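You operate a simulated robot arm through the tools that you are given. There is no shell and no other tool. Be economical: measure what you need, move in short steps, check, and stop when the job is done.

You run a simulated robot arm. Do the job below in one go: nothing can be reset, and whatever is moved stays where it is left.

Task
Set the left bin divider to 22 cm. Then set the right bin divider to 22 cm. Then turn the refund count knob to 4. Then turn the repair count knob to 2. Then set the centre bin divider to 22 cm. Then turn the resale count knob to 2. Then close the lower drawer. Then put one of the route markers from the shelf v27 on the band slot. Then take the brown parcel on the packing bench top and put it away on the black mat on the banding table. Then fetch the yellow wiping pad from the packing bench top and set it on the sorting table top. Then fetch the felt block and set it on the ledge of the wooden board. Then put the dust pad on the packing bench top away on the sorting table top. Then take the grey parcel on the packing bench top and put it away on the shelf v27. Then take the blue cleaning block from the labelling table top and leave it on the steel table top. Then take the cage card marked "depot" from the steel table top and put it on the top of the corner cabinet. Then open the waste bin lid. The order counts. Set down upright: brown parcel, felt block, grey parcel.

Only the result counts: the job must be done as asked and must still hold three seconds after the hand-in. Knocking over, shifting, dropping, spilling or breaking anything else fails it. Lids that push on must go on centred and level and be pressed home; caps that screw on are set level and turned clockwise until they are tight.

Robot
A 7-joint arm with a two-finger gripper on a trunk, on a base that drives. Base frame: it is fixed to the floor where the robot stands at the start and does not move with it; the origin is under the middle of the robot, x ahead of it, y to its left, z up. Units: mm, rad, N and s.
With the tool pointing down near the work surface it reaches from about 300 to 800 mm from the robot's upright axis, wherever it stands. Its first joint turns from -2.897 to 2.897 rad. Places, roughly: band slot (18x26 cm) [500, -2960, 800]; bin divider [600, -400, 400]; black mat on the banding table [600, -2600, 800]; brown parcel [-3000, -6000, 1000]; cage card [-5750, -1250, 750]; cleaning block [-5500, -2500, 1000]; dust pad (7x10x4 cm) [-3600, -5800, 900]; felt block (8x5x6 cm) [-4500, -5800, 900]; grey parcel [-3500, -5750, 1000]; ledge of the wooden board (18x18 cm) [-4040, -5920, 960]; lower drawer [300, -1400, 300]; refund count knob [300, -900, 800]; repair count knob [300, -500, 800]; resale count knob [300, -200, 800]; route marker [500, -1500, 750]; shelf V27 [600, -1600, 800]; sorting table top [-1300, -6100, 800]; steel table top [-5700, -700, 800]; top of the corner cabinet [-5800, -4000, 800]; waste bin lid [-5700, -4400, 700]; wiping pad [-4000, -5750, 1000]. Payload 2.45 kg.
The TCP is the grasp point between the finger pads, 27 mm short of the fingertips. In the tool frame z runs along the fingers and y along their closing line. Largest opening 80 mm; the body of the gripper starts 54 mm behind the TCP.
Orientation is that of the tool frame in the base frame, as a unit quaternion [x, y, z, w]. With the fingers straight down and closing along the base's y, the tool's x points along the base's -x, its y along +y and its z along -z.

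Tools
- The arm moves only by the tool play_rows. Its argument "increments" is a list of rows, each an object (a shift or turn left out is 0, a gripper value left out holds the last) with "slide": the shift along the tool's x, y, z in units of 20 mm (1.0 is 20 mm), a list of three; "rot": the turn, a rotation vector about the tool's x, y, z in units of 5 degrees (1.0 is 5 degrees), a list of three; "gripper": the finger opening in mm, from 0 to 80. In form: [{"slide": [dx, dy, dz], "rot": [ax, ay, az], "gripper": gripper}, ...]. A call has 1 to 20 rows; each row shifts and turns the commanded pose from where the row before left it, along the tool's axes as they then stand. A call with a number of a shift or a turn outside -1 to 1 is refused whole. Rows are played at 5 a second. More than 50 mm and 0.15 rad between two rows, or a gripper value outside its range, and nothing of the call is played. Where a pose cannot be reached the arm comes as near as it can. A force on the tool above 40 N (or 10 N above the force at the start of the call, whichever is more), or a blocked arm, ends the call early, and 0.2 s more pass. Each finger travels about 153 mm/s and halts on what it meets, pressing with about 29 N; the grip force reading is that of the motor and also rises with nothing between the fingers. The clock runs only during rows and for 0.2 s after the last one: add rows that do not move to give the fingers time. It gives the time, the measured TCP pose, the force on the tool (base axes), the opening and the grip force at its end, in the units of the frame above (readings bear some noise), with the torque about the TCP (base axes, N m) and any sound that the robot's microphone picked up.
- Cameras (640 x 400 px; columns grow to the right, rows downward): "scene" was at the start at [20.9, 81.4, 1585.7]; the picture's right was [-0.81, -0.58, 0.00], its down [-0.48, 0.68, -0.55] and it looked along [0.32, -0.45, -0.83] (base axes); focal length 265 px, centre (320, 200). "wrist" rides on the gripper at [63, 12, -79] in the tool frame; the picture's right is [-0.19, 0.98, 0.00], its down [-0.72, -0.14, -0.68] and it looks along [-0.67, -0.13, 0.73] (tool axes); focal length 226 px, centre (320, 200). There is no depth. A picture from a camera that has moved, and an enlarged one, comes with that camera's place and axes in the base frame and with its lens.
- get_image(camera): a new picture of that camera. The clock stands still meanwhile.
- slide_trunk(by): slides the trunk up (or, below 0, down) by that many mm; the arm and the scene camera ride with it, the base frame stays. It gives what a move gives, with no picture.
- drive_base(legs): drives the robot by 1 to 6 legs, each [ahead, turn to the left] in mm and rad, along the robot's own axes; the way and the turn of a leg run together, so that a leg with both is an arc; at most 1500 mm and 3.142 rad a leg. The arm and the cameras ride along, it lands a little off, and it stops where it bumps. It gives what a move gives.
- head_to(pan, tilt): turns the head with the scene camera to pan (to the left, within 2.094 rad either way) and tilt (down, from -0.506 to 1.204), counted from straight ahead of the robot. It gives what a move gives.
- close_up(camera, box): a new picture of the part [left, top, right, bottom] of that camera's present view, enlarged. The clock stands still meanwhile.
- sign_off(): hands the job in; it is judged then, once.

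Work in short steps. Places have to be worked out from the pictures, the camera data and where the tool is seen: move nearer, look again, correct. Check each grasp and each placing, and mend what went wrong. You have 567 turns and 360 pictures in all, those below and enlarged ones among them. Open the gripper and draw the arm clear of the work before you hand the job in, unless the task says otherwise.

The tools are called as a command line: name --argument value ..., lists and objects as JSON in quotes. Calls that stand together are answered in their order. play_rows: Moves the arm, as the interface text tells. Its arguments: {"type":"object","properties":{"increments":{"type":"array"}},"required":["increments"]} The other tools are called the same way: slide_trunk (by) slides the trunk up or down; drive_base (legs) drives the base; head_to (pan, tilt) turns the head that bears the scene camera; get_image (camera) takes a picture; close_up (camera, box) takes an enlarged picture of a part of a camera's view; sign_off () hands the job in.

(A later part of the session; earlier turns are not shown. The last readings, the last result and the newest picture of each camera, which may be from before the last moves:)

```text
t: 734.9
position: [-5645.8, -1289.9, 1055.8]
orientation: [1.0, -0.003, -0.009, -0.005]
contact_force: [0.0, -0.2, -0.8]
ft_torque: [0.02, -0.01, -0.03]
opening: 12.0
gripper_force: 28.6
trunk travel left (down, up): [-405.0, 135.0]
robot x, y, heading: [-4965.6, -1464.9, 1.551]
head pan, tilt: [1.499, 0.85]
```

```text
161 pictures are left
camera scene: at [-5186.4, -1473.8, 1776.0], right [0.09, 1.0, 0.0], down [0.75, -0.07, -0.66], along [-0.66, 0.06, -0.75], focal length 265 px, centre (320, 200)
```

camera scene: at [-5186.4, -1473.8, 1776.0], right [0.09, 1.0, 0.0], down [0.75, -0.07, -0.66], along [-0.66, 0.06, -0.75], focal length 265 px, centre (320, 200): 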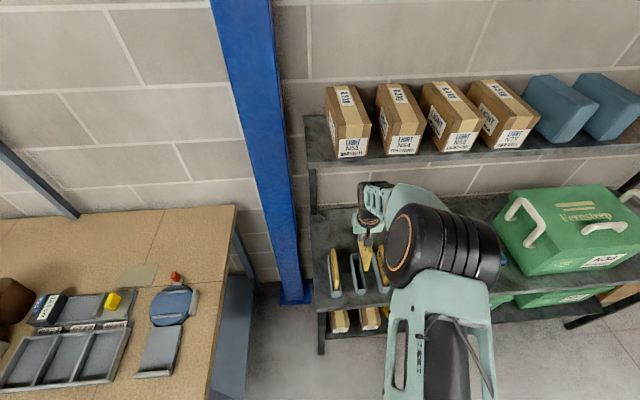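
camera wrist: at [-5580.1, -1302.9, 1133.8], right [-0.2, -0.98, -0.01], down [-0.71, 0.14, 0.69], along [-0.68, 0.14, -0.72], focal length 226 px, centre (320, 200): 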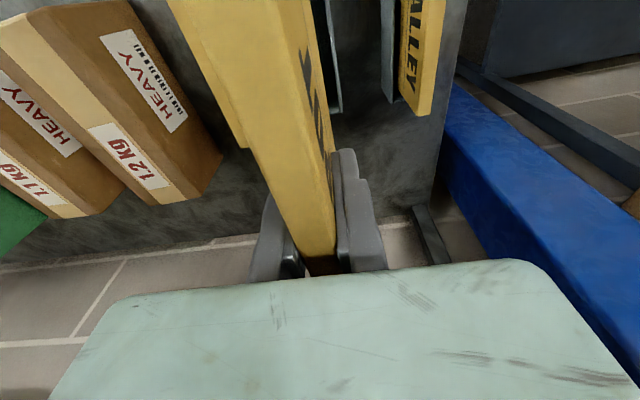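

The card came out of its holder cleanly. Retract and reverse south in an S, past the labelling table, to the corner cabinet.

play_rows --increments '[{"slide": [1, 0, 0]}, {"slide": [1, 0, 0]}, {"slide": [1, 0, 0]}, {"slide": [1, 0, 0]}, {"slide": [1, 0, 0]}, {"slide": [1, 0, 0]}, {"slide": [1, 0, 0]}, {"slide": [1, 0, 0]}, {"slide": [1, 0, 0]}, {"slide": [1, 0, 0]}, {"slide": [1, 0, 0]}, {"slide": [1, 0, 0]}, {"slide": [1, 0, 0]}, {"slide": [1, 0, 0]}, {"slide": [1, 0, 0]}, {"slide": [1, 0, 0]}, {"slide": [1, 0, 0]}]'

drive_base --legs '[[0, 0.3], [-700, 0], [0, -0.28]]'

```text
t: 738.5
position: [-5303.4, -1291.6, 1048.8]
orientation: [1.0, -0.002, -0.009, -0.005]
contact_force: [0.2, 0.0, -0.3]
ft_torque: [-0.01, 0.04, 0.05]
opening: 12.2
gripper_force: 29.2
trunk travel left (down, up): [-405.0, 135.0]
robot x, y, heading: [-4968.3, -1468.6, 1.549]
head pan, tilt: [1.499, 0.85]
```

```text
t: 744.3
position: [-5114.8, -1970.8, 1049.6]
orientation: [1.0, -0.001, -0.008, -0.005]
contact_force: [-0.3, -0.4, -0.2]
ft_torque: [-0.02, 0.0, -0.01]
opening: 12.1
gripper_force: 28.8
trunk travel left (down, up): [-405.0, 135.0]
robot x, y, heading: [-4778.0, -2141.9, 1.555]
head pan, tilt: [1.499, 0.85]
```

drive_base --legs '[[-850, 0], [-850, 0], [0, -0.35], [-380, 0], [0, 0.36]]'

head_to --pan 1.5 --tilt 0.75

get_image --camera "scene"

```text
t: 757.4
position: [-5289.9, -4065.2, 1049.6]
orientation: [1.0, 0.002, -0.008, -0.004]
contact_force: [-0.1, 0.1, 0.0]
ft_torque: [0.01, -0.03, 0.0]
opening: 12.1
gripper_force: 28.6
trunk travel left (down, up): [-405.0, 135.0]
robot x, y, heading: [-4947.7, -4234.0, 1.557]
head pan, tilt: [1.499, 0.85]
```

```text
t: 758.0
position: [-5291.0, -4063.8, 1049.0]
orientation: [1.0, 0.001, -0.008, -0.004]
contact_force: [0.2, -0.1, -1.6]
ft_torque: [0.0, -0.04, 0.01]
opening: 12.0
gripper_force: 29.6
trunk travel left (down, up): [-405.0, 135.0]
robot x, y, heading: [-4953.2, -4234.9, 1.556]
head pan, tilt: [1.499, 0.75]
```

```text
160 pictures are left
camera scene: at [-5174.5, -4245.6, 1784.2], right [0.08, 1.0, 0.0], down [0.68, -0.06, -0.73], along [-0.73, 0.06, -0.68], focal length 265 px, centre (320, 200)
```

scene: 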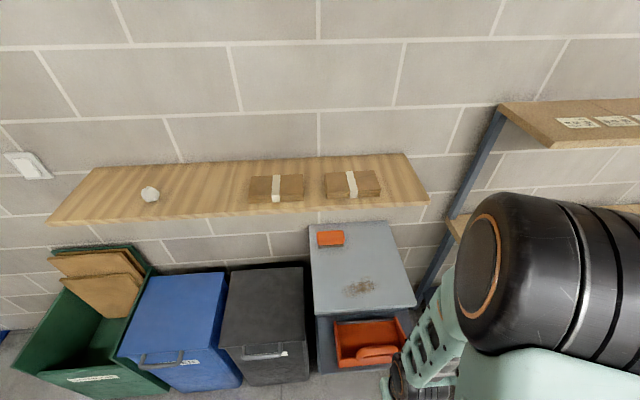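

Cabinet top ≈ z 842, x -5585…, y -4228…-3854. Carry the card to ≈(-5665,-4040).

play_rows --increments '[{"slide": [-0.984, -0.063, 0]}, {"slide": [-0.984, -0.063, 0]}, {"slide": [-0.984, -0.063, 0]}, {"slide": [-0.984, -0.063, 0]}, {"slide": [-0.984, -0.063, 0]}, {"slide": [-0.984, -0.063, 0]}, {"slide": [-0.984, -0.063, 0]}, {"slide": [-0.984, -0.063, 0]}, {"slide": [-0.984, -0.063, 0]}, {"slide": [-0.984, -0.063, 0]}, {"slide": [-0.984, -0.063, 0]}, {"slide": [-0.984, -0.063, 0]}, {"slide": [-0.984, -0.063, 0]}, {"slide": [-0.984, -0.063, 0]}, {"slide": [-0.984, -0.063, 0]}, {"slide": [-0.984, -0.063, 0]}, {"slide": [-0.984, -0.063, 0]}, {"slide": [-0.984, -0.063, 0]}, {"slide": [-0.984, -0.063, 0]}]'

get_image --camera "wrist"

get_image --camera "scene"

```text
t: 762.0
position: [-5664.5, -4040.8, 1056.6]
orientation: [1.0, 0.0, -0.008, -0.004]
contact_force: [-0.2, 0.3, -0.7]
ft_torque: [-0.03, 0.0, 0.01]
opening: 12.4
gripper_force: 29.0
trunk travel left (down, up): [-405.0, 135.0]
robot x, y, heading: [-4951.3, -4235.2, 1.559]
head pan, tilt: [1.499, 0.75]
```

```text
159 pictures are left
camera wrist: at [-5600.1, -4054.4, 1134.7], right [-0.19, -0.98, -0.01], down [-0.71, 0.13, 0.69], along [-0.68, 0.14, -0.72], focal length 226 px, centre (320, 200)
```

wrist: 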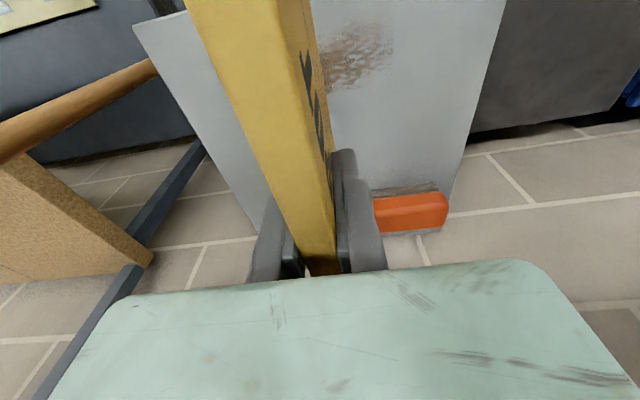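

```text
158 pictures are left
camera scene: at [-5175.4, -4245.8, 1784.1], right [0.08, 1.0, 0.0], down [0.68, -0.06, -0.73], along [-0.73, 0.06, -0.68], focal length 265 px, centre (320, 200)
```

scene: 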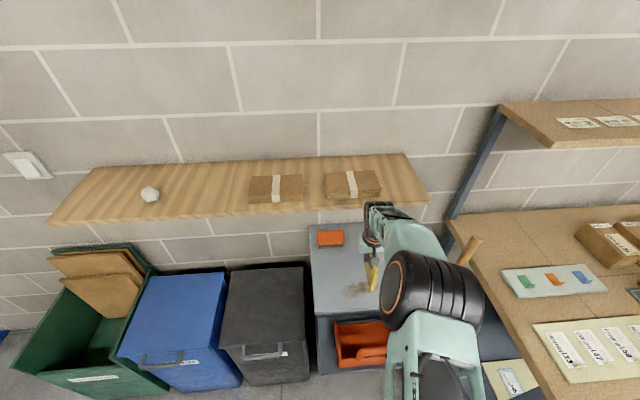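

slide_trunk --by -110

slide_trunk --by -8

slide_trunk --by -8

slide_trunk --by -8

```text
t: 763.5
position: [-5664.1, -4040.8, 945.9]
orientation: [1.0, 0.001, -0.008, -0.004]
contact_force: [-0.2, -0.7, -0.5]
ft_torque: [-0.01, 0.03, 0.0]
opening: 11.9
gripper_force: 28.7
trunk travel left (down, up): [-295.0, 245.0]
robot x, y, heading: [-4949.5, -4236.1, 1.555]
head pan, tilt: [1.499, 0.75]
```

```text
t: 764.0
position: [-5664.8, -4041.1, 938.8]
orientation: [1.0, 0.001, -0.008, -0.005]
contact_force: [0.1, -0.3, -1.3]
ft_torque: [0.0, 0.03, 0.0]
opening: 12.3
gripper_force: 29.8
trunk travel left (down, up): [-287.0, 253.0]
robot x, y, heading: [-4950.5, -4234.1, 1.562]
head pan, tilt: [1.499, 0.75]
```

```text
t: 764.6
position: [-5664.9, -4041.1, 928.8]
orientation: [1.0, 0.0, -0.008, -0.003]
contact_force: [-0.3, -0.6, -0.1]
ft_torque: [0.01, 0.01, 0.02]
opening: 11.8
gripper_force: 28.8
trunk travel left (down, up): [-279.0, 261.0]
robot x, y, heading: [-4950.3, -4233.9, 1.556]
head pan, tilt: [1.499, 0.75]
```

```text
t: 765.2
position: [-5664.9, -4041.6, 923.0]
orientation: [1.0, 0.001, -0.008, -0.005]
contact_force: [0.2, -0.3, -0.2]
ft_torque: [0.02, 0.02, 0.01]
opening: 12.0
gripper_force: 29.3
trunk travel left (down, up): [-271.0, 269.0]
robot x, y, heading: [-4951.2, -4235.0, 1.562]
head pan, tilt: [1.499, 0.75]
```

slide_trunk --by -6

slide_trunk --by -6

slide_trunk --by -6

slide_trunk --by -6

get_image --camera "wrist"

```text
t: 765.7
position: [-5665.7, -4041.1, 919.4]
orientation: [1.0, 0.0, -0.01, -0.005]
contact_force: [-0.5, 1.2, 20.9]
ft_torque: [-0.06, -0.9, -0.03]
opening: 12.0
gripper_force: 29.1
trunk travel left (down, up): [-265.0, 275.0]
robot x, y, heading: [-4955.7, -4233.9, 1.562]
head pan, tilt: [1.499, 0.75]
```

```text
t: 766.3
position: [-5664.7, -4041.4, 912.3]
orientation: [1.0, 0.001, -0.01, -0.005]
contact_force: [-2.9, 0.9, 23.8]
ft_torque: [-0.05, 0.37, -0.01]
opening: 12.2
gripper_force: 29.2
trunk travel left (down, up): [-259.0, 281.0]
robot x, y, heading: [-4951.6, -4236.3, 1.559]
head pan, tilt: [1.499, 0.75]
```

```text
t: 766.8
position: [-5664.0, -4041.5, 906.6]
orientation: [1.0, 0.001, -0.01, -0.005]
contact_force: [0.0, -1.2, 28.8]
ft_torque: [-0.11, 0.23, 0.03]
opening: 12.1
gripper_force: 29.0
trunk travel left (down, up): [-253.0, 287.0]
robot x, y, heading: [-4952.9, -4232.7, 1.559]
head pan, tilt: [1.499, 0.75]
```

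```text
t: 767.3
position: [-5665.9, -4040.6, 902.4]
orientation: [1.0, 0.001, -0.01, -0.005]
contact_force: [-3.8, 0.8, 9.8]
ft_torque: [-0.03, -0.29, 0.0]
opening: 12.0
gripper_force: 29.5
trunk travel left (down, up): [-248.0, 292.0]
robot x, y, heading: [-4952.6, -4233.1, 1.559]
head pan, tilt: [1.499, 0.75]
stopped: the force on the tool passed its limit at 45 N (the readings are from after the stop); the commanded pose is now the measured one
```

```text
157 pictures are left
camera wrist: at [-5600.2, -4054.0, 980.7], right [-0.19, -0.98, -0.01], down [-0.7, 0.13, 0.7], along [-0.68, 0.14, -0.72], focal length 226 px, centre (320, 200)
```

wrist: 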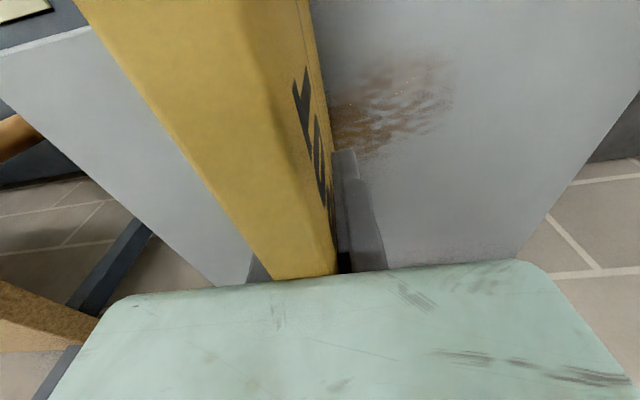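

In firm contact, standing. Open gently in small steps.

play_rows --increments '[{"gripper": 14}, {"gripper": 16}, {"gripper": 20}, {"gripper": 26}, {"gripper": 36}, {"gripper": 50}]'

get_image --camera "wrist"

```text
t: 768.7
position: [-5664.2, -4041.0, 901.2]
orientation: [1.0, 0.0, -0.01, -0.005]
contact_force: [-3.3, 0.0, 23.4]
ft_torque: [-0.04, -0.76, 0.0]
opening: 49.8
gripper_force: 0.1
trunk travel left (down, up): [-248.0, 292.0]
robot x, y, heading: [-4948.1, -4232.8, 1.558]
head pan, tilt: [1.499, 0.75]
```

```text
156 pictures are left
camera wrist: at [-5599.0, -4054.3, 980.6], right [-0.19, -0.98, -0.01], down [-0.7, 0.13, 0.7], along [-0.68, 0.14, -0.72], focal length 226 px, centre (320, 200)
```

wrist: 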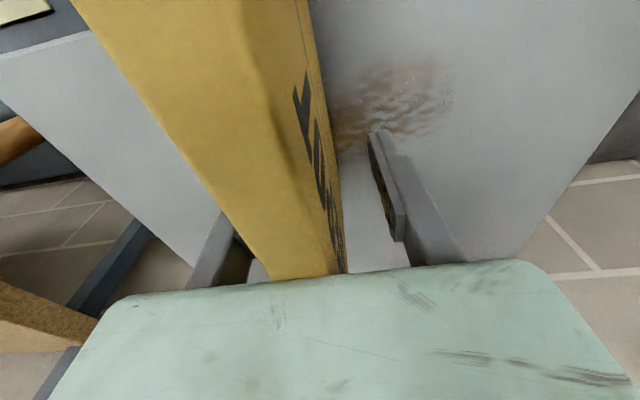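

slide_trunk --by 12

get_image --camera "wrist"

```text
t: 769.3
position: [-5663.9, -4040.7, 909.8]
orientation: [1.0, 0.002, -0.007, -0.004]
contact_force: [0.1, 0.0, 0.5]
ft_torque: [0.02, -0.03, -0.01]
opening: 49.8
gripper_force: 0.1
trunk travel left (down, up): [-260.0, 280.0]
robot x, y, heading: [-4954.7, -4234.2, 1.557]
head pan, tilt: [1.499, 0.75]
```

```text
155 pictures are left
camera wrist: at [-5599.4, -4054.1, 989.4], right [-0.19, -0.98, -0.01], down [-0.71, 0.13, 0.69], along [-0.68, 0.14, -0.72], focal length 226 px, centre (320, 200)
```

wrist: 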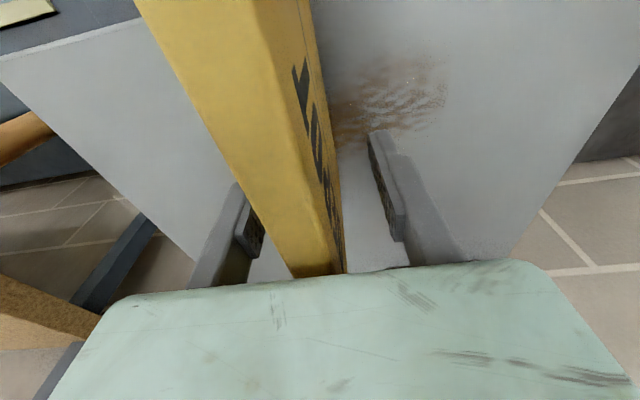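

Card stands by itself. Rise slowly straight up.

slide_trunk --by 60

slide_trunk --by 80

get_image --camera "wrist"

close_up --camera "scene" --box '[200, 190, 440, 390]'

```text
t: 770.3
position: [-5665.6, -4041.6, 972.3]
orientation: [1.0, 0.001, -0.008, -0.005]
contact_force: [-0.3, 0.2, -0.8]
ft_torque: [-0.03, -0.02, 0.0]
opening: 49.8
gripper_force: 0.0
trunk travel left (down, up): [-320.0, 220.0]
robot x, y, heading: [-4945.5, -4235.1, 1.56]
head pan, tilt: [1.499, 0.75]
```

```text
t: 771.5
position: [-5664.6, -4040.8, 1051.6]
orientation: [1.0, 0.001, -0.008, -0.004]
contact_force: [-0.8, 0.1, -0.1]
ft_torque: [-0.04, 0.0, -0.03]
opening: 49.8
gripper_force: 0.0
trunk travel left (down, up): [-400.0, 140.0]
robot x, y, heading: [-4947.6, -4238.4, 1.559]
head pan, tilt: [1.499, 0.75]
```

```text
154 pictures are left
camera wrist: at [-5599.8, -4054.1, 1130.6], right [-0.19, -0.98, -0.01], down [-0.71, 0.13, 0.69], along [-0.68, 0.14, -0.72], focal length 226 px, centre (320, 200)
```

wrist: 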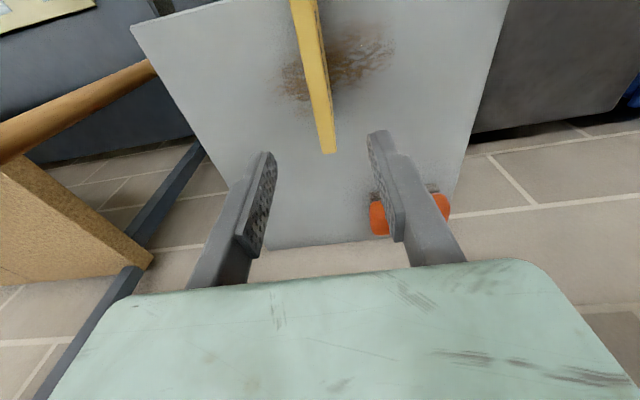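

```text
2.00 times, centred on (320, 290) of scene
camera zoom: at [-5174.9, -4245.5, 1778.6], right [0.08, 1.0, 0.0], down [0.68, -0.06, -0.73], along [-0.73, 0.06, -0.68], focal length 531 px, centre (320, 20)
```

zoom: 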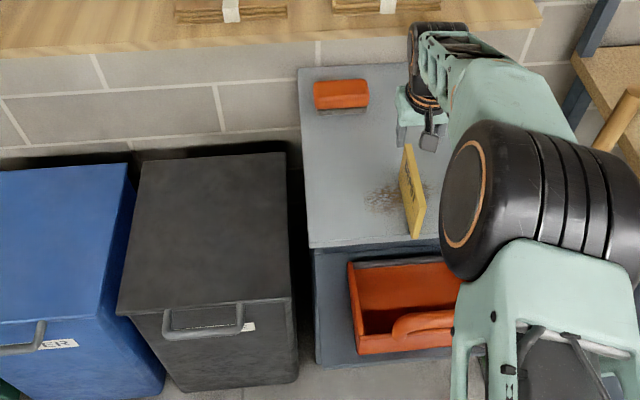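

The card stands on the cabinet. Now the waste bin lid: retract, then shift the base ~200 mm west and south with a small zigzag.

play_rows --increments '[{"slide": [1, 0, 0]}, {"slide": [1, 0, 0]}, {"slide": [1, 0, 0]}, {"slide": [1, 0, 0]}, {"slide": [1, 0, 0]}, {"slide": [1, 0, 0]}, {"slide": [1, 0, 0]}, {"slide": [1, 0, 0]}, {"slide": [1, 0, 0]}, {"slide": [1, 0, 0]}, {"slide": [1, 0, 0]}, {"slide": [1, 0, 0]}, {"slide": [1, 0, 0]}, {"slide": [1, 0, 0]}, {"slide": [1, 0, 0]}, {"slide": [1, 0, 0]}, {"slide": [1, 0, 0]}, {"slide": [1, 0, 0]}]'

drive_base --legs '[[0, -0.25], [-400, 0], [0, 0.5], [400, 0], [0, -0.25]]'

get_image --camera "scene"

```text
t: 775.3
position: [-5304.6, -4041.8, 1045.7]
orientation: [1.0, 0.001, -0.009, -0.005]
contact_force: [0.6, -0.3, 0.1]
ft_torque: [-0.01, 0.01, -0.02]
opening: 49.9
gripper_force: 0.1
trunk travel left (down, up): [-400.0, 140.0]
robot x, y, heading: [-4952.4, -4235.7, 1.558]
head pan, tilt: [1.499, 0.75]
```

```text
t: 783.1
position: [-5506.4, -4045.5, 1045.1]
orientation: [1.0, 0.003, -0.009, -0.005]
contact_force: [-0.6, -0.1, 0.3]
ft_torque: [0.01, -0.01, 0.0]
opening: 50.1
gripper_force: 0.1
trunk travel left (down, up): [-400.0, 140.0]
robot x, y, heading: [-5149.9, -4240.4, 1.561]
head pan, tilt: [1.499, 0.75]
```

```text
152 pictures are left
camera scene: at [-5374.7, -4249.2, 1778.8], right [0.08, 1.0, 0.0], down [0.68, -0.05, -0.73], along [-0.73, 0.06, -0.68], focal length 265 px, centre (320, 200)
```

scene: 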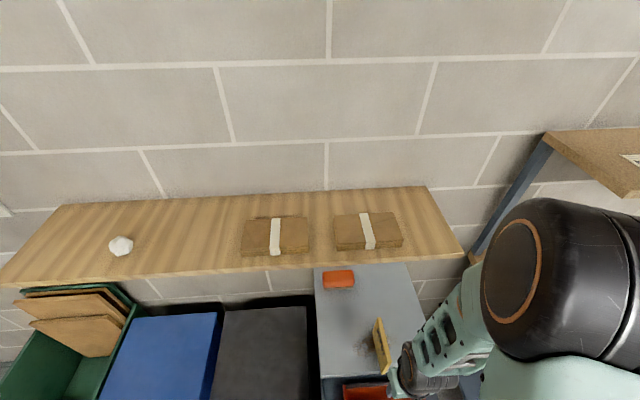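

drive_base --legs '[[-440, 0]]'

head_to --pan 1.1 --tilt 1.0

get_image --camera "scene"

get_image --camera "wrist"

```text
t: 785.8
position: [-5510.1, -4492.5, 1045.9]
orientation: [1.0, 0.006, -0.008, -0.005]
contact_force: [0.6, -0.2, -0.4]
ft_torque: [0.01, 0.02, 0.04]
opening: 50.0
gripper_force: 0.1
trunk travel left (down, up): [-400.0, 140.0]
robot x, y, heading: [-5153.6, -4682.9, 1.564]
head pan, tilt: [1.499, 0.75]
```

```text
t: 786.6
position: [-5509.9, -4491.9, 1044.8]
orientation: [1.0, 0.005, -0.009, -0.004]
contact_force: [-0.9, 0.5, 0.4]
ft_torque: [0.01, -0.02, -0.02]
opening: 49.8
gripper_force: 0.1
trunk travel left (down, up): [-400.0, 140.0]
robot x, y, heading: [-5155.5, -4683.0, 1.565]
head pan, tilt: [1.1, 1.0]
```

```text
151 pictures are left
camera scene: at [-5357.1, -4669.9, 1759.7], right [0.46, 0.89, 0.0], down [0.75, -0.39, -0.54], along [-0.48, 0.25, -0.84], focal length 265 px, centre (320, 200)
```

scene: 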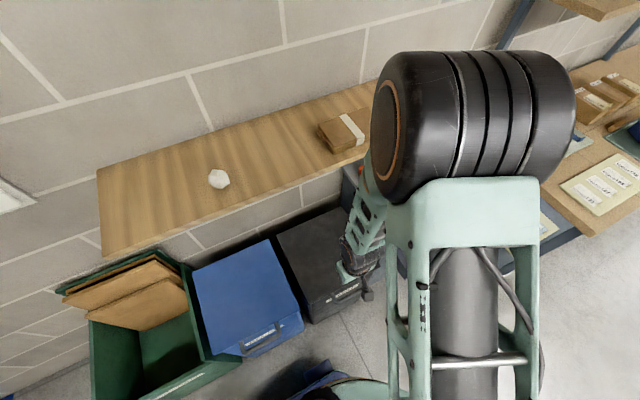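

```text
150 pictures are left
camera wrist: at [-5445.0, -4505.0, 1124.0], right [-0.18, -0.98, -0.01], down [-0.71, 0.13, 0.69], along [-0.68, 0.13, -0.72], focal length 226 px, centre (320, 200)
```

wrist: 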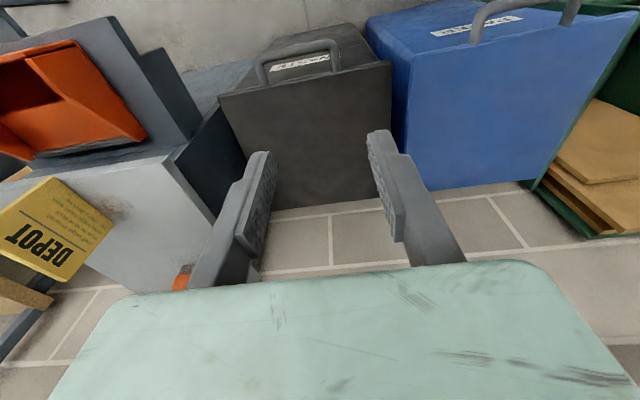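

Handle bar ≈(-5513, y -4380…-4518, z≈660), hinge ≈x -5857. I'll grip the bar from above (jaws along x) and swing it up. Rotate the gripper 90°, and lower in front for a look.

play_rows --increments '[{"rot": [0, 0, 1], "gripper": 60}, {"rot": [0, 0, 1]}, {"rot": [0, 0, 1]}, {"rot": [0, 0, 1]}, {"rot": [0, 0, 1]}, {"rot": [0, 0, 1]}, {"rot": [0, 0, 1]}, {"rot": [0, 0, 1]}, {"rot": [0, 0, 1]}, {"rot": [0, 0, 1]}, {"rot": [0, 0, 1]}, {"rot": [0, 0, 1]}, {"rot": [0, 0, 1]}, {"rot": [0, 0, 1]}, {"rot": [0, 0, 1]}, {"rot": [0, 0, 1]}, {"rot": [0, 0, 1]}, {"rot": [0, 0, 1]}]'

slide_trunk --by -220

get_image --camera "wrist"

get_image --camera "scene"

```text
t: 790.4
position: [-5511.4, -4492.2, 1046.5]
orientation: [0.71, -0.704, -0.01, 0.003]
contact_force: [0.4, 0.7, 0.2]
ft_torque: [-0.01, -0.03, -0.01]
opening: 60.2
gripper_force: 0.0
trunk travel left (down, up): [-400.0, 140.0]
robot x, y, heading: [-5152.1, -4683.9, 1.57]
head pan, tilt: [1.1, 1.0]
```

```text
t: 792.8
position: [-5510.9, -4493.2, 826.0]
orientation: [0.711, -0.703, -0.009, 0.003]
contact_force: [-0.1, -0.2, -0.3]
ft_torque: [-0.02, 0.02, 0.02]
opening: 59.7
gripper_force: 0.2
trunk travel left (down, up): [-180.0, 360.0]
robot x, y, heading: [-5155.0, -4679.7, 1.562]
head pan, tilt: [1.1, 1.0]
```

```text
149 pictures are left
camera wrist: at [-5520.8, -4556.1, 905.7], right [-0.98, 0.18, 0.02], down [0.15, 0.71, 0.69], along [0.11, 0.68, -0.73], focal length 226 px, centre (320, 200)
```

wrist: 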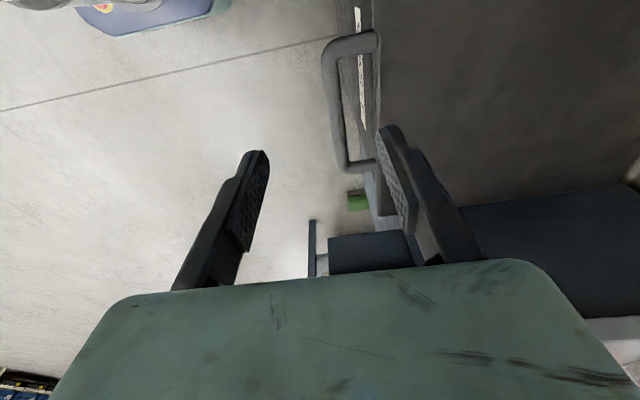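

```text
148 pictures are left
camera scene: at [-5356.9, -4670.0, 1539.7], right [0.46, 0.89, 0.0], down [0.75, -0.39, -0.54], along [-0.48, 0.25, -0.84], focal length 265 px, centre (320, 200)
```

scene: 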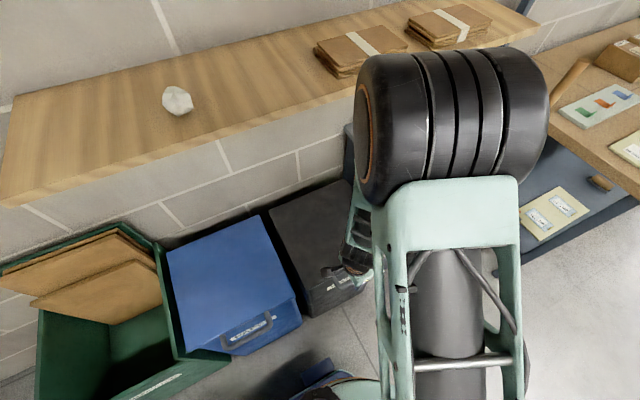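

play_rows --increments '[{"slide": [-0.8, 0.28, 0], "gripper": 38}, {"slide": [-0.8, 0.28, 0]}, {"slide": [-0.8, 0.28, 0]}]'

slide_trunk --by -115

get_image --camera "wrist"

```text
t: 793.6
position: [-5529.0, -4443.2, 826.2]
orientation: [0.711, -0.703, -0.01, 0.002]
contact_force: [-0.4, 0.7, -0.3]
ft_torque: [-0.01, 0.0, 0.0]
opening: 37.9
gripper_force: 0.0
trunk travel left (down, up): [-180.0, 360.0]
robot x, y, heading: [-5153.3, -4687.6, 1.565]
head pan, tilt: [1.1, 1.0]
```

```text
t: 795.0
position: [-5528.9, -4444.8, 711.9]
orientation: [0.71, -0.704, -0.01, 0.002]
contact_force: [-0.3, -0.4, -0.1]
ft_torque: [0.0, -0.01, 0.04]
opening: 37.9
gripper_force: 0.1
trunk travel left (down, up): [-65.0, 475.0]
robot x, y, heading: [-5152.1, -4683.6, 1.56]
head pan, tilt: [1.1, 1.0]
```

```text
147 pictures are left
camera wrist: at [-5538.4, -4508.5, 791.1], right [-0.98, 0.18, 0.02], down [0.15, 0.71, 0.69], along [0.11, 0.68, -0.73], focal length 226 px, centre (320, 200)
```

wrist: 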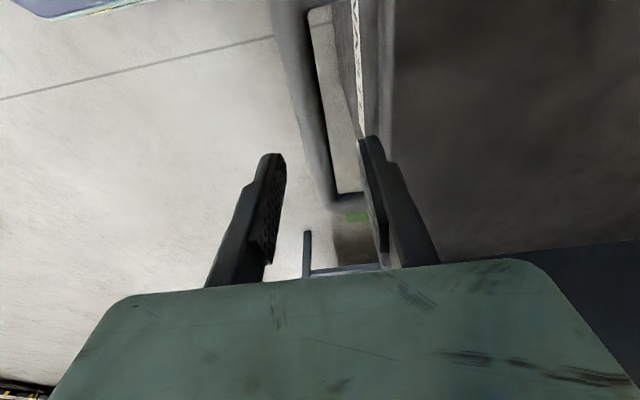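

play_rows --increments '[{"slide": [0, -0.12, 0], "gripper": 27}, {}]'

slide_trunk --by -30

get_image --camera "wrist"

```text
t: 795.6
position: [-5524.7, -4442.4, 711.7]
orientation: [0.712, -0.702, -0.009, 0.003]
contact_force: [0.1, -0.3, 0.5]
ft_torque: [0.0, 0.01, 0.02]
opening: 27.3
gripper_force: 0.0
trunk travel left (down, up): [-65.0, 475.0]
robot x, y, heading: [-5155.8, -4684.5, 1.564]
head pan, tilt: [1.1, 1.0]
```

```text
t: 796.4
position: [-5524.2, -4442.4, 681.6]
orientation: [0.711, -0.703, -0.01, 0.004]
contact_force: [-0.4, -0.2, 0.7]
ft_torque: [-0.01, -0.03, 0.01]
opening: 27.0
gripper_force: 0.1
trunk travel left (down, up): [-35.0, 505.0]
robot x, y, heading: [-5152.7, -4680.9, 1.572]
head pan, tilt: [1.1, 1.0]
```

```text
146 pictures are left
camera wrist: at [-5535.1, -4507.6, 760.7], right [-0.98, 0.18, 0.02], down [0.15, 0.71, 0.69], along [0.11, 0.68, -0.73], focal length 226 px, centre (320, 200)
```

wrist: 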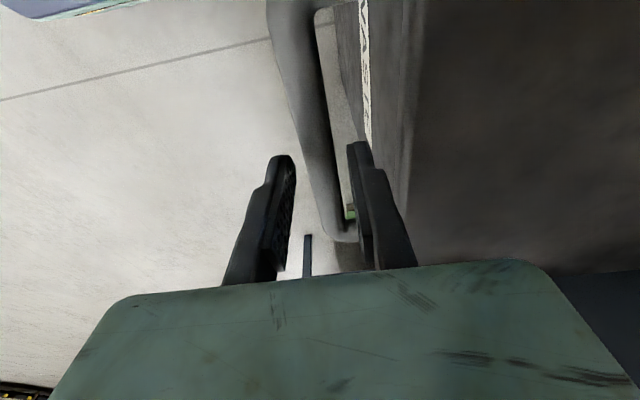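

slide_trunk --by -26

get_image --camera "wrist"

```text
t: 797.1
position: [-5525.8, -4442.7, 656.1]
orientation: [0.711, -0.703, -0.009, 0.004]
contact_force: [0.7, -0.4, -0.2]
ft_torque: [-0.01, -0.01, -0.01]
opening: 27.0
gripper_force: 0.1
trunk travel left (down, up): [-9.0, 531.0]
robot x, y, heading: [-5156.2, -4685.2, 1.562]
head pan, tilt: [1.1, 1.0]
```

```text
145 pictures are left
camera wrist: at [-5535.1, -4507.6, 734.7], right [-0.98, 0.18, 0.02], down [0.15, 0.71, 0.69], along [0.11, 0.68, -0.73], focal length 226 px, centre (320, 200)
```

wrist: 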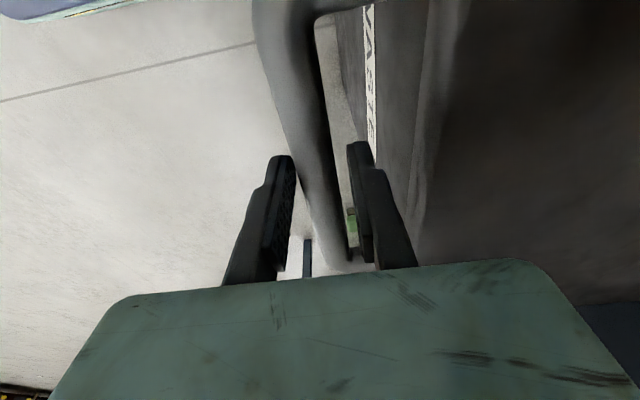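

play_rows --increments '[{"gripper": 0}, {}, {}]'

get_image --camera "wrist"

```text
t: 797.9
position: [-5525.6, -4443.6, 654.7]
orientation: [0.711, -0.703, -0.009, 0.004]
contact_force: [-2.7, 0.0, -1.4]
ft_torque: [0.05, 0.02, -0.07]
opening: 17.5
gripper_force: 42.9
trunk travel left (down, up): [-9.0, 531.0]
robot x, y, heading: [-5150.1, -4683.0, 1.572]
head pan, tilt: [1.1, 1.0]
```

```text
144 pictures are left
camera wrist: at [-5535.4, -4507.5, 734.6], right [-0.98, 0.18, 0.02], down [0.15, 0.71, 0.69], along [0.11, 0.68, -0.73], focal length 226 px, centre (320, 200)
```

wrist: 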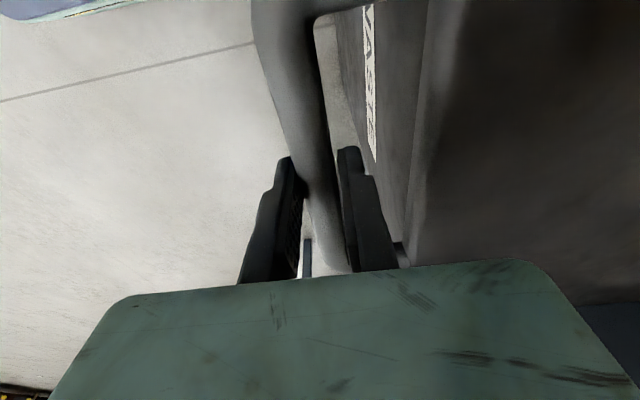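

Bar gripped (17 mm). Lift along the first part of the arc and watch forces.

play_rows --increments '[{"slide": [0, -0.06, -1]}, {"slide": [0, 0, -1]}, {"slide": [0, 0.07, -1]}, {"slide": [0, 0.12, -0.99]}]'

get_image --camera "wrist"

```text
t: 798.7
position: [-5530.7, -4443.5, 716.3]
orientation: [0.712, -0.702, -0.015, 0.004]
contact_force: [-9.3, 1.5, -3.5]
ft_torque: [0.58, 0.28, -0.19]
opening: 17.7
gripper_force: 42.9
trunk travel left (down, up): [-9.0, 531.0]
robot x, y, heading: [-5156.5, -4680.2, 1.564]
head pan, tilt: [1.1, 1.0]
stopped in row 4: the force on the tool passed its limit at 55 N (the readings are from after the stop); the commanded pose is now the measured one
```

```text
143 pictures are left
camera wrist: at [-5539.2, -4508.0, 795.7], right [-0.98, 0.18, 0.03], down [0.15, 0.71, 0.69], along [0.1, 0.68, -0.72], focal length 226 px, centre (320, 200)
```

wrist: 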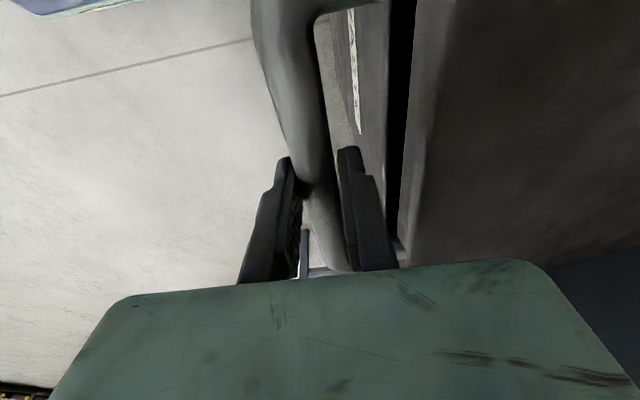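

The lid is lifting (hinge ≈(-5860, 658), radius ≈335). Continue the arc in smaller steps.

play_rows --increments '[{"slide": [0, 0.2, -0.6]}, {"slide": [0, 0.2, -0.6]}, {"slide": [0, 0.2, -0.6]}, {"slide": [0, 0.22, -0.6]}, {"slide": [0, 0.24, -0.6]}]'

```text
t: 799.9
position: [-5545.5, -4443.1, 777.6]
orientation: [0.712, -0.702, -0.012, 0.004]
contact_force: [9.9, 1.6, 0.0]
ft_torque: [0.27, -0.21, -0.13]
opening: 17.5
gripper_force: 42.9
trunk travel left (down, up): [-9.0, 531.0]
robot x, y, heading: [-5152.2, -4679.7, 1.566]
head pan, tilt: [1.1, 1.0]
```

play_rows --increments '[{"slide": [0, 0.235, -0.585]}, {"slide": [0, 0.255, -0.575]}, {"slide": [0, 0.275, -0.565]}, {"slide": [0, 0.3, -0.555]}, {"slide": [0, 0.32, -0.545]}, {"slide": [0, 0.34, -0.53]}, {"slide": [0, 0.36, -0.515]}]'

get_image --camera "wrist"

get_image --camera "scene"

```text
t: 800.9
position: [-5560.1, -4443.2, 815.3]
orientation: [0.71, -0.704, -0.011, 0.002]
contact_force: [11.8, -1.2, 2.9]
ft_torque: [0.59, -0.36, -0.13]
opening: 17.5
gripper_force: 42.9
trunk travel left (down, up): [-9.0, 531.0]
robot x, y, heading: [-5155.0, -4679.3, 1.564]
head pan, tilt: [1.1, 1.0]
stopped in row 4: the force on the tool passed its limit at 42 N (the readings are from after the stop); the commanded pose is now the measured one
```

```text
142 pictures are left
camera wrist: at [-5569.3, -4507.7, 894.3], right [-0.98, 0.18, 0.02], down [0.15, 0.71, 0.69], along [0.11, 0.68, -0.73], focal length 226 px, centre (320, 200)
```

wrist: 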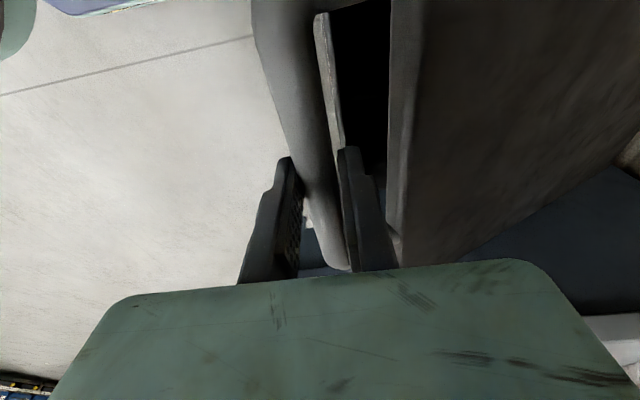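

```text
141 pictures are left
camera scene: at [-5355.3, -4670.2, 1368.8], right [0.46, 0.89, 0.0], down [0.75, -0.39, -0.54], along [-0.48, 0.25, -0.84], focal length 265 px, centre (320, 200)
```

scene: 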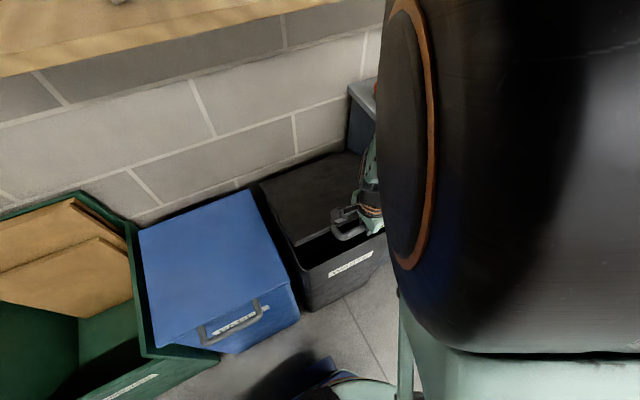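

play_rows --increments '[{"slide": [0, 0.22, -0.56]}, {"slide": [0, 0.23, -0.55]}, {"slide": [0, 0.25, -0.54]}]'

play_rows --increments '[{"slide": [0, 0.25, -0.53]}, {"slide": [0, 0.26, -0.52]}, {"slide": [0, 0.28, -0.51]}]'

```text
t: 801.7
position: [-5578.3, -4443.3, 848.2]
orientation: [0.71, -0.704, -0.014, 0.004]
contact_force: [7.3, 4.6, 0.2]
ft_torque: [-0.01, -0.15, -0.2]
opening: 17.4
gripper_force: 42.4
trunk travel left (down, up): [-9.0, 531.0]
robot x, y, heading: [-5156.7, -4682.0, 1.565]
head pan, tilt: [1.1, 1.0]
```

```text
t: 802.5
position: [-5593.0, -4443.2, 875.7]
orientation: [0.711, -0.703, -0.01, 0.002]
contact_force: [-25.6, 10.4, -19.5]
ft_torque: [0.14, 0.05, -0.11]
opening: 17.6
gripper_force: 42.8
trunk travel left (down, up): [-9.0, 531.0]
robot x, y, heading: [-5155.9, -4684.2, 1.573]
head pan, tilt: [1.1, 1.0]
```

play_rows --increments '[{"slide": [0, 0.65, -0.4], "rot": [-1, 0, 0]}, {"slide": [0, 0.66, -0.57], "rot": [-1, 0, 0]}, {"slide": [0, 0.737, -0.49], "rot": [-1, 0, 0]}, {"slide": [0, 0.8, -0.38], "rot": [-1, 0, 0]}]'

get_image --camera "scene"

```text
t: 803.0
position: [-5594.7, -4442.4, 877.1]
orientation: [0.706, -0.706, -0.037, 0.042]
contact_force: [34.6, -6.7, 22.0]
ft_torque: [-0.61, -0.52, 0.23]
opening: 17.8
gripper_force: 43.4
trunk travel left (down, up): [-9.0, 531.0]
robot x, y, heading: [-5155.8, -4682.3, 1.571]
head pan, tilt: [1.1, 1.0]
stopped in row 2: the force on the tool passed its limit at 53 N (the readings are from after the stop); the commanded pose is now the measured one
```

```text
140 pictures are left
camera scene: at [-5351.0, -4662.6, 1374.1], right [0.55, 0.83, 0.0], down [0.67, -0.45, -0.59], along [-0.49, 0.33, -0.81], focal length 265 px, centre (320, 200)
```

scene: 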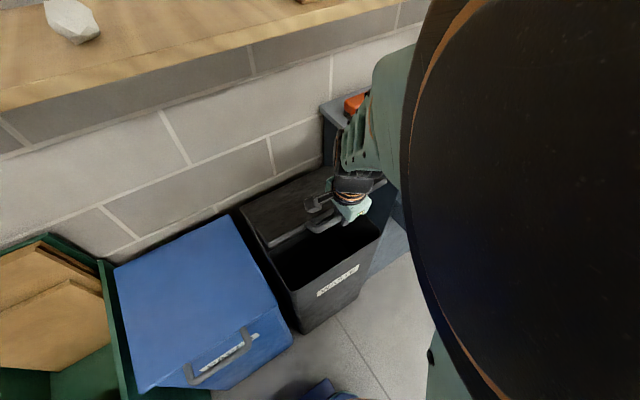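

The elbow is pushing against the head camera. Turn the head away to the right and recheck.

head_to --pan -1.6 --tilt 0.6

get_image --camera "wrist"

```text
t: 805.4
position: [-5598.3, -4443.6, 881.6]
orientation: [-0.705, 0.706, 0.042, -0.043]
contact_force: [28.7, -23.1, 18.6]
ft_torque: [-0.32, -0.17, 0.2]
opening: 17.6
gripper_force: 42.7
trunk travel left (down, up): [-9.0, 531.0]
robot x, y, heading: [-5156.3, -4682.8, 1.566]
head pan, tilt: [-1.6, 0.6]
```

```text
139 pictures are left
camera wrist: at [-5599.8, -4506.3, 962.4], right [-0.97, 0.2, 0.12], down [0.23, 0.72, 0.66], along [0.04, 0.67, -0.74], focal length 226 px, centre (320, 200)
```

wrist: 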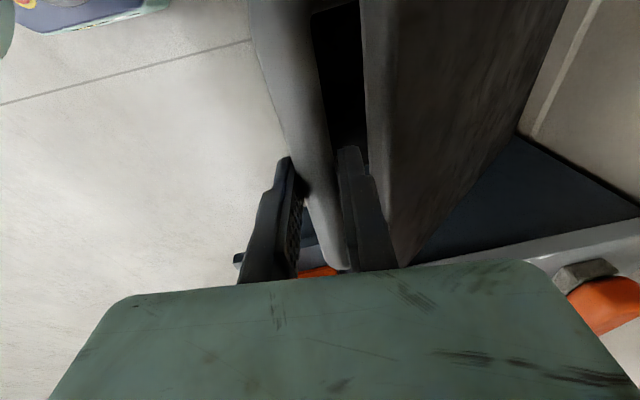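

Fitting the measured points: hinge ≈(-5925, 653), R≈399; the lid is at 35°. Continue along that arc, pitching the tool gradually.

play_rows --increments '[{"slide": [0, 0.597, -0.637], "rot": [-0.6, 0, 0]}, {"slide": [0, 0.655, -0.575], "rot": [-0.6, 0, 0]}, {"slide": [0, 0.708, -0.509], "rot": [-0.6, 0, 0]}, {"slide": [0, 0.754, -0.434], "rot": [-0.6, 0, 0]}]'

```text
t: 805.9
position: [-5600.3, -4443.1, 885.6]
orientation: [-0.702, 0.708, 0.048, -0.057]
contact_force: [19.6, -20.2, 12.1]
ft_torque: [-1.01, -0.27, 0.48]
opening: 17.8
gripper_force: 43.3
trunk travel left (down, up): [-9.0, 531.0]
robot x, y, heading: [-5154.4, -4684.5, 1.565]
head pan, tilt: [-1.6, 0.6]
stopped in row 2: the force on the tool passed its limit at 52 N (the readings are from after the stop); the commanded pose is now the measured one
```

head_to --pan -0.2 --tilt 0.3

get_image --camera "scene"

```text
t: 807.4
position: [-5601.4, -4441.5, 884.2]
orientation: [-0.703, 0.707, 0.049, -0.055]
contact_force: [25.9, -31.8, 16.6]
ft_torque: [-0.25, -0.13, 0.36]
opening: 17.4
gripper_force: 43.3
trunk travel left (down, up): [-9.0, 531.0]
robot x, y, heading: [-5154.3, -4680.7, 1.569]
head pan, tilt: [-0.201, 0.3]
```

```text
138 pictures are left
camera scene: at [-5288.6, -4616.9, 1402.4], right [1.0, -0.03, 0.0], down [-0.02, -0.55, -0.83], along [0.03, 0.83, -0.55], focal length 265 px, centre (320, 200)
```

scene: 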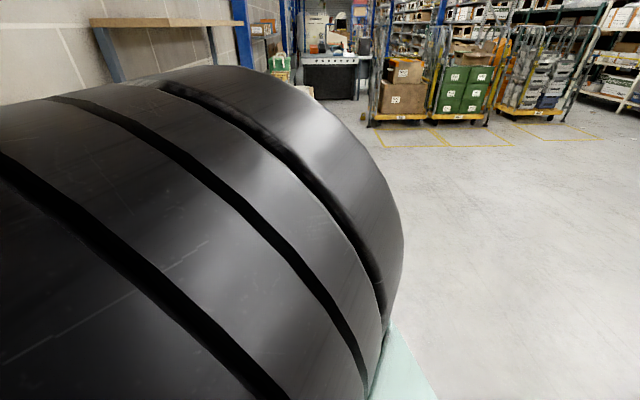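

The elbow is wedged against the head in this posture (trunk too low). I'll lower the lid back along the arc, then regrasp with the trunk ~200 mm higher.

play_rows --increments '[{"slide": [0, -0.575, 0.655], "rot": [0.5, 0, 0]}, {"slide": [0, -0.513, 0.703], "rot": [0.5, 0, 0]}, {"slide": [0, -0.453, 0.746], "rot": [0.5, 0, 0]}, {"slide": [0, -0.385, 0.78]}, {"slide": [0, -0.35, 0.795]}]'

head_to --pan -1.8 --tilt 0.5

```text
t: 808.6
position: [-5559.6, -4441.7, 809.1]
orientation: [-0.705, 0.709, 0.002, -0.011]
contact_force: [42.1, -3.3, 16.6]
ft_torque: [0.09, -0.15, 0.37]
opening: 17.5
gripper_force: 43.5
trunk travel left (down, up): [-9.0, 531.0]
robot x, y, heading: [-5154.7, -4683.5, 1.567]
head pan, tilt: [-0.201, 0.3]
```

```text
t: 810.3
position: [-5558.9, -4443.2, 808.0]
orientation: [-0.706, 0.709, 0.003, -0.011]
contact_force: [42.6, -0.7, 17.1]
ft_torque: [0.0, -0.06, 0.32]
opening: 17.5
gripper_force: 43.5
trunk travel left (down, up): [-9.0, 531.0]
robot x, y, heading: [-5155.1, -4682.7, 1.567]
head pan, tilt: [-1.799, 0.499]
```

play_rows --increments '[{"slide": [0, -0.6, 0.8]}, {"slide": [0, -0.3, 0.81]}, {"slide": [0, -0.28, 0.825]}, {"slide": [0, -0.245, 0.835]}]'

play_rows --increments '[{"slide": [0, -0.2, 0.845]}, {"slide": [0, -0.17, 0.855]}, {"slide": [0, -0.135, 0.86]}, {"slide": [0, -0.095, 0.865]}]'

```text
t: 811.3
position: [-5537.6, -4442.6, 743.4]
orientation: [-0.706, 0.708, 0.005, -0.01]
contact_force: [9.1, 8.9, 1.1]
ft_torque: [0.03, 0.11, 0.33]
opening: 17.4
gripper_force: 43.2
trunk travel left (down, up): [-9.0, 531.0]
robot x, y, heading: [-5154.0, -4683.9, 1.567]
head pan, tilt: [-1.799, 0.499]
```

```text
t: 812.3
position: [-5525.8, -4442.3, 674.3]
orientation: [-0.706, 0.708, 0.003, -0.011]
contact_force: [7.5, 8.6, -1.9]
ft_torque: [-0.53, 0.01, 0.32]
opening: 17.5
gripper_force: 43.1
trunk travel left (down, up): [-9.0, 531.0]
robot x, y, heading: [-5156.1, -4684.5, 1.566]
head pan, tilt: [-1.799, 0.499]
```

play_rows --increments '[{"slide": [0, -0.02, 0.5]}, {"slide": [0, 0, 0.45]}, {"gripper": 30}, {}]'

play_rows --increments '[{"slide": [0, 0, -1]}, {"slide": [0, 0, -1]}, {"slide": [0, 0, -1]}]'

get_image --camera "wrist"

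```text
t: 813.3
position: [-5526.5, -4443.7, 655.6]
orientation: [-0.705, 0.709, 0.004, -0.011]
contact_force: [0.0, -0.3, 0.2]
ft_torque: [0.03, -0.01, -0.05]
opening: 30.0
gripper_force: 0.1
trunk travel left (down, up): [-9.0, 531.0]
robot x, y, heading: [-5150.6, -4682.6, 1.561]
head pan, tilt: [-1.799, 0.499]
```

```text
t: 814.1
position: [-5524.2, -4441.5, 715.8]
orientation: [-0.706, 0.708, 0.004, -0.01]
contact_force: [0.5, 1.4, -0.2]
ft_torque: [-0.02, -0.02, 0.02]
opening: 30.1
gripper_force: 0.1
trunk travel left (down, up): [-9.0, 531.0]
robot x, y, heading: [-5154.8, -4684.6, 1.564]
head pan, tilt: [-1.799, 0.499]
```

```text
137 pictures are left
camera wrist: at [-5535.5, -4503.7, 796.3], right [-0.98, 0.2, 0.02], down [0.16, 0.72, 0.67], along [0.12, 0.66, -0.74], focal length 226 px, centre (320, 200)
```

wrist: 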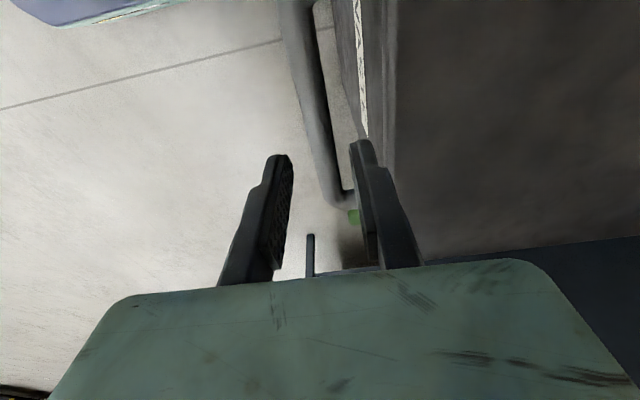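

Lid is closed again, bar free. Raise the trunk 200 mm, move the base 130 mm north for reach, and bring the arm back down over the bar.

slide_trunk --by 200

drive_base --legs '[[130, 0]]'

play_rows --increments '[{"slide": [0.93, 0, 0.5]}, {"slide": [0.93, 0, 0.5]}, {"slide": [0.93, 0, 0.5]}, {"slide": [0.93, 0, 0.5]}, {"slide": [0.93, 0, 0.5]}, {"slide": [0.93, 0, 0.5]}, {"slide": [0.93, 0, 0.5]}, {"slide": [0, 0, 1]}, {"slide": [0, 0, 1]}]'

get_image --camera "wrist"

```text
t: 816.2
position: [-5524.3, -4439.4, 914.9]
orientation: [-0.706, 0.708, 0.004, -0.01]
contact_force: [0.4, -0.3, 0.6]
ft_torque: [0.01, -0.03, -0.01]
opening: 29.9
gripper_force: 0.1
trunk travel left (down, up): [-209.0, 331.0]
robot x, y, heading: [-5152.8, -4681.8, 1.564]
head pan, tilt: [-1.799, 0.499]
```

```text
t: 817.5
position: [-5526.3, -4314.9, 916.0]
orientation: [-0.707, 0.707, 0.003, -0.01]
contact_force: [-0.2, 0.9, -0.1]
ft_torque: [-0.03, 0.0, 0.02]
opening: 30.1
gripper_force: 0.1
trunk travel left (down, up): [-209.0, 331.0]
robot x, y, heading: [-5154.7, -4553.8, 1.568]
head pan, tilt: [-1.799, 0.499]
```

```text
t: 819.5
position: [-5529.5, -4447.9, 809.1]
orientation: [-0.707, 0.707, 0.004, -0.01]
contact_force: [0.3, -0.5, -0.6]
ft_torque: [0.0, 0.02, -0.03]
opening: 29.9
gripper_force: 0.1
trunk travel left (down, up): [-209.0, 331.0]
robot x, y, heading: [-5153.5, -4554.4, 1.567]
head pan, tilt: [-1.799, 0.499]
```

```text
136 pictures are left
camera wrist: at [-5539.1, -4511.0, 890.2], right [-0.98, 0.19, 0.02], down [0.15, 0.73, 0.67], along [0.12, 0.66, -0.74], focal length 226 px, centre (320, 200)
```

wrist: 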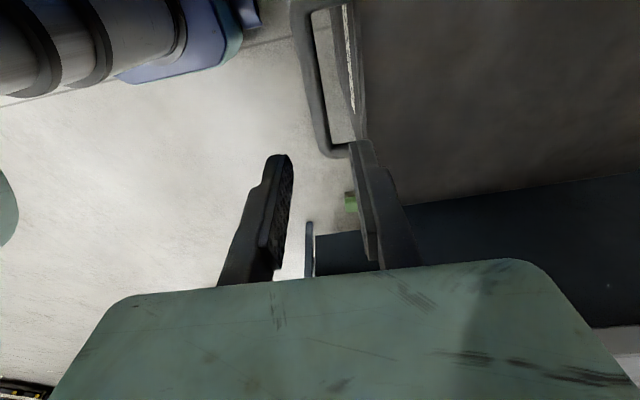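

play_rows --increments '[{"slide": [0, -0.15, 1], "gripper": 28}, {"slide": [0, 0, 1]}, {"slide": [0, 0, 1]}, {"slide": [0, 0, 1]}, {"slide": [0, 0, 0.7]}]'

get_image --camera "wrist"

```text
t: 820.7
position: [-5526.2, -4448.2, 714.0]
orientation: [0.707, -0.707, -0.004, 0.01]
contact_force: [-0.9, -0.9, -0.4]
ft_torque: [0.01, 0.01, -0.04]
opening: 27.8
gripper_force: 0.0
trunk travel left (down, up): [-209.0, 331.0]
robot x, y, heading: [-5153.3, -4557.4, 1.566]
head pan, tilt: [-1.799, 0.499]
```

```text
135 pictures are left
camera wrist: at [-5536.5, -4510.7, 794.8], right [-0.98, 0.19, 0.02], down [0.15, 0.72, 0.67], along [0.12, 0.66, -0.74], focal length 226 px, centre (320, 200)
```

wrist: 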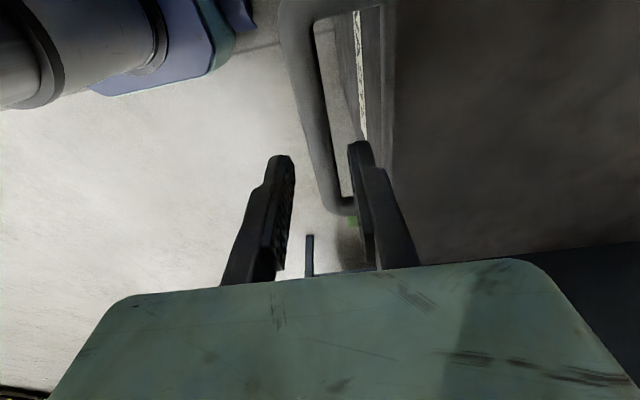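

Same view as before; lower onto the bar and grip.

play_rows --increments '[{"slide": [0, 0, 1]}, {"slide": [0, 0, 1]}, {"slide": [0, 0, 0.95]}, {"gripper": 0}, {}, {}]'

```text
t: 822.1
position: [-5526.1, -4447.4, 653.7]
orientation: [0.707, -0.707, -0.003, 0.011]
contact_force: [18.7, 3.6, -2.2]
ft_torque: [0.2, -0.22, 0.17]
opening: 17.4
gripper_force: 43.1
trunk travel left (down, up): [-209.0, 331.0]
robot x, y, heading: [-5152.2, -4553.9, 1.565]
head pan, tilt: [-1.799, 0.499]
```

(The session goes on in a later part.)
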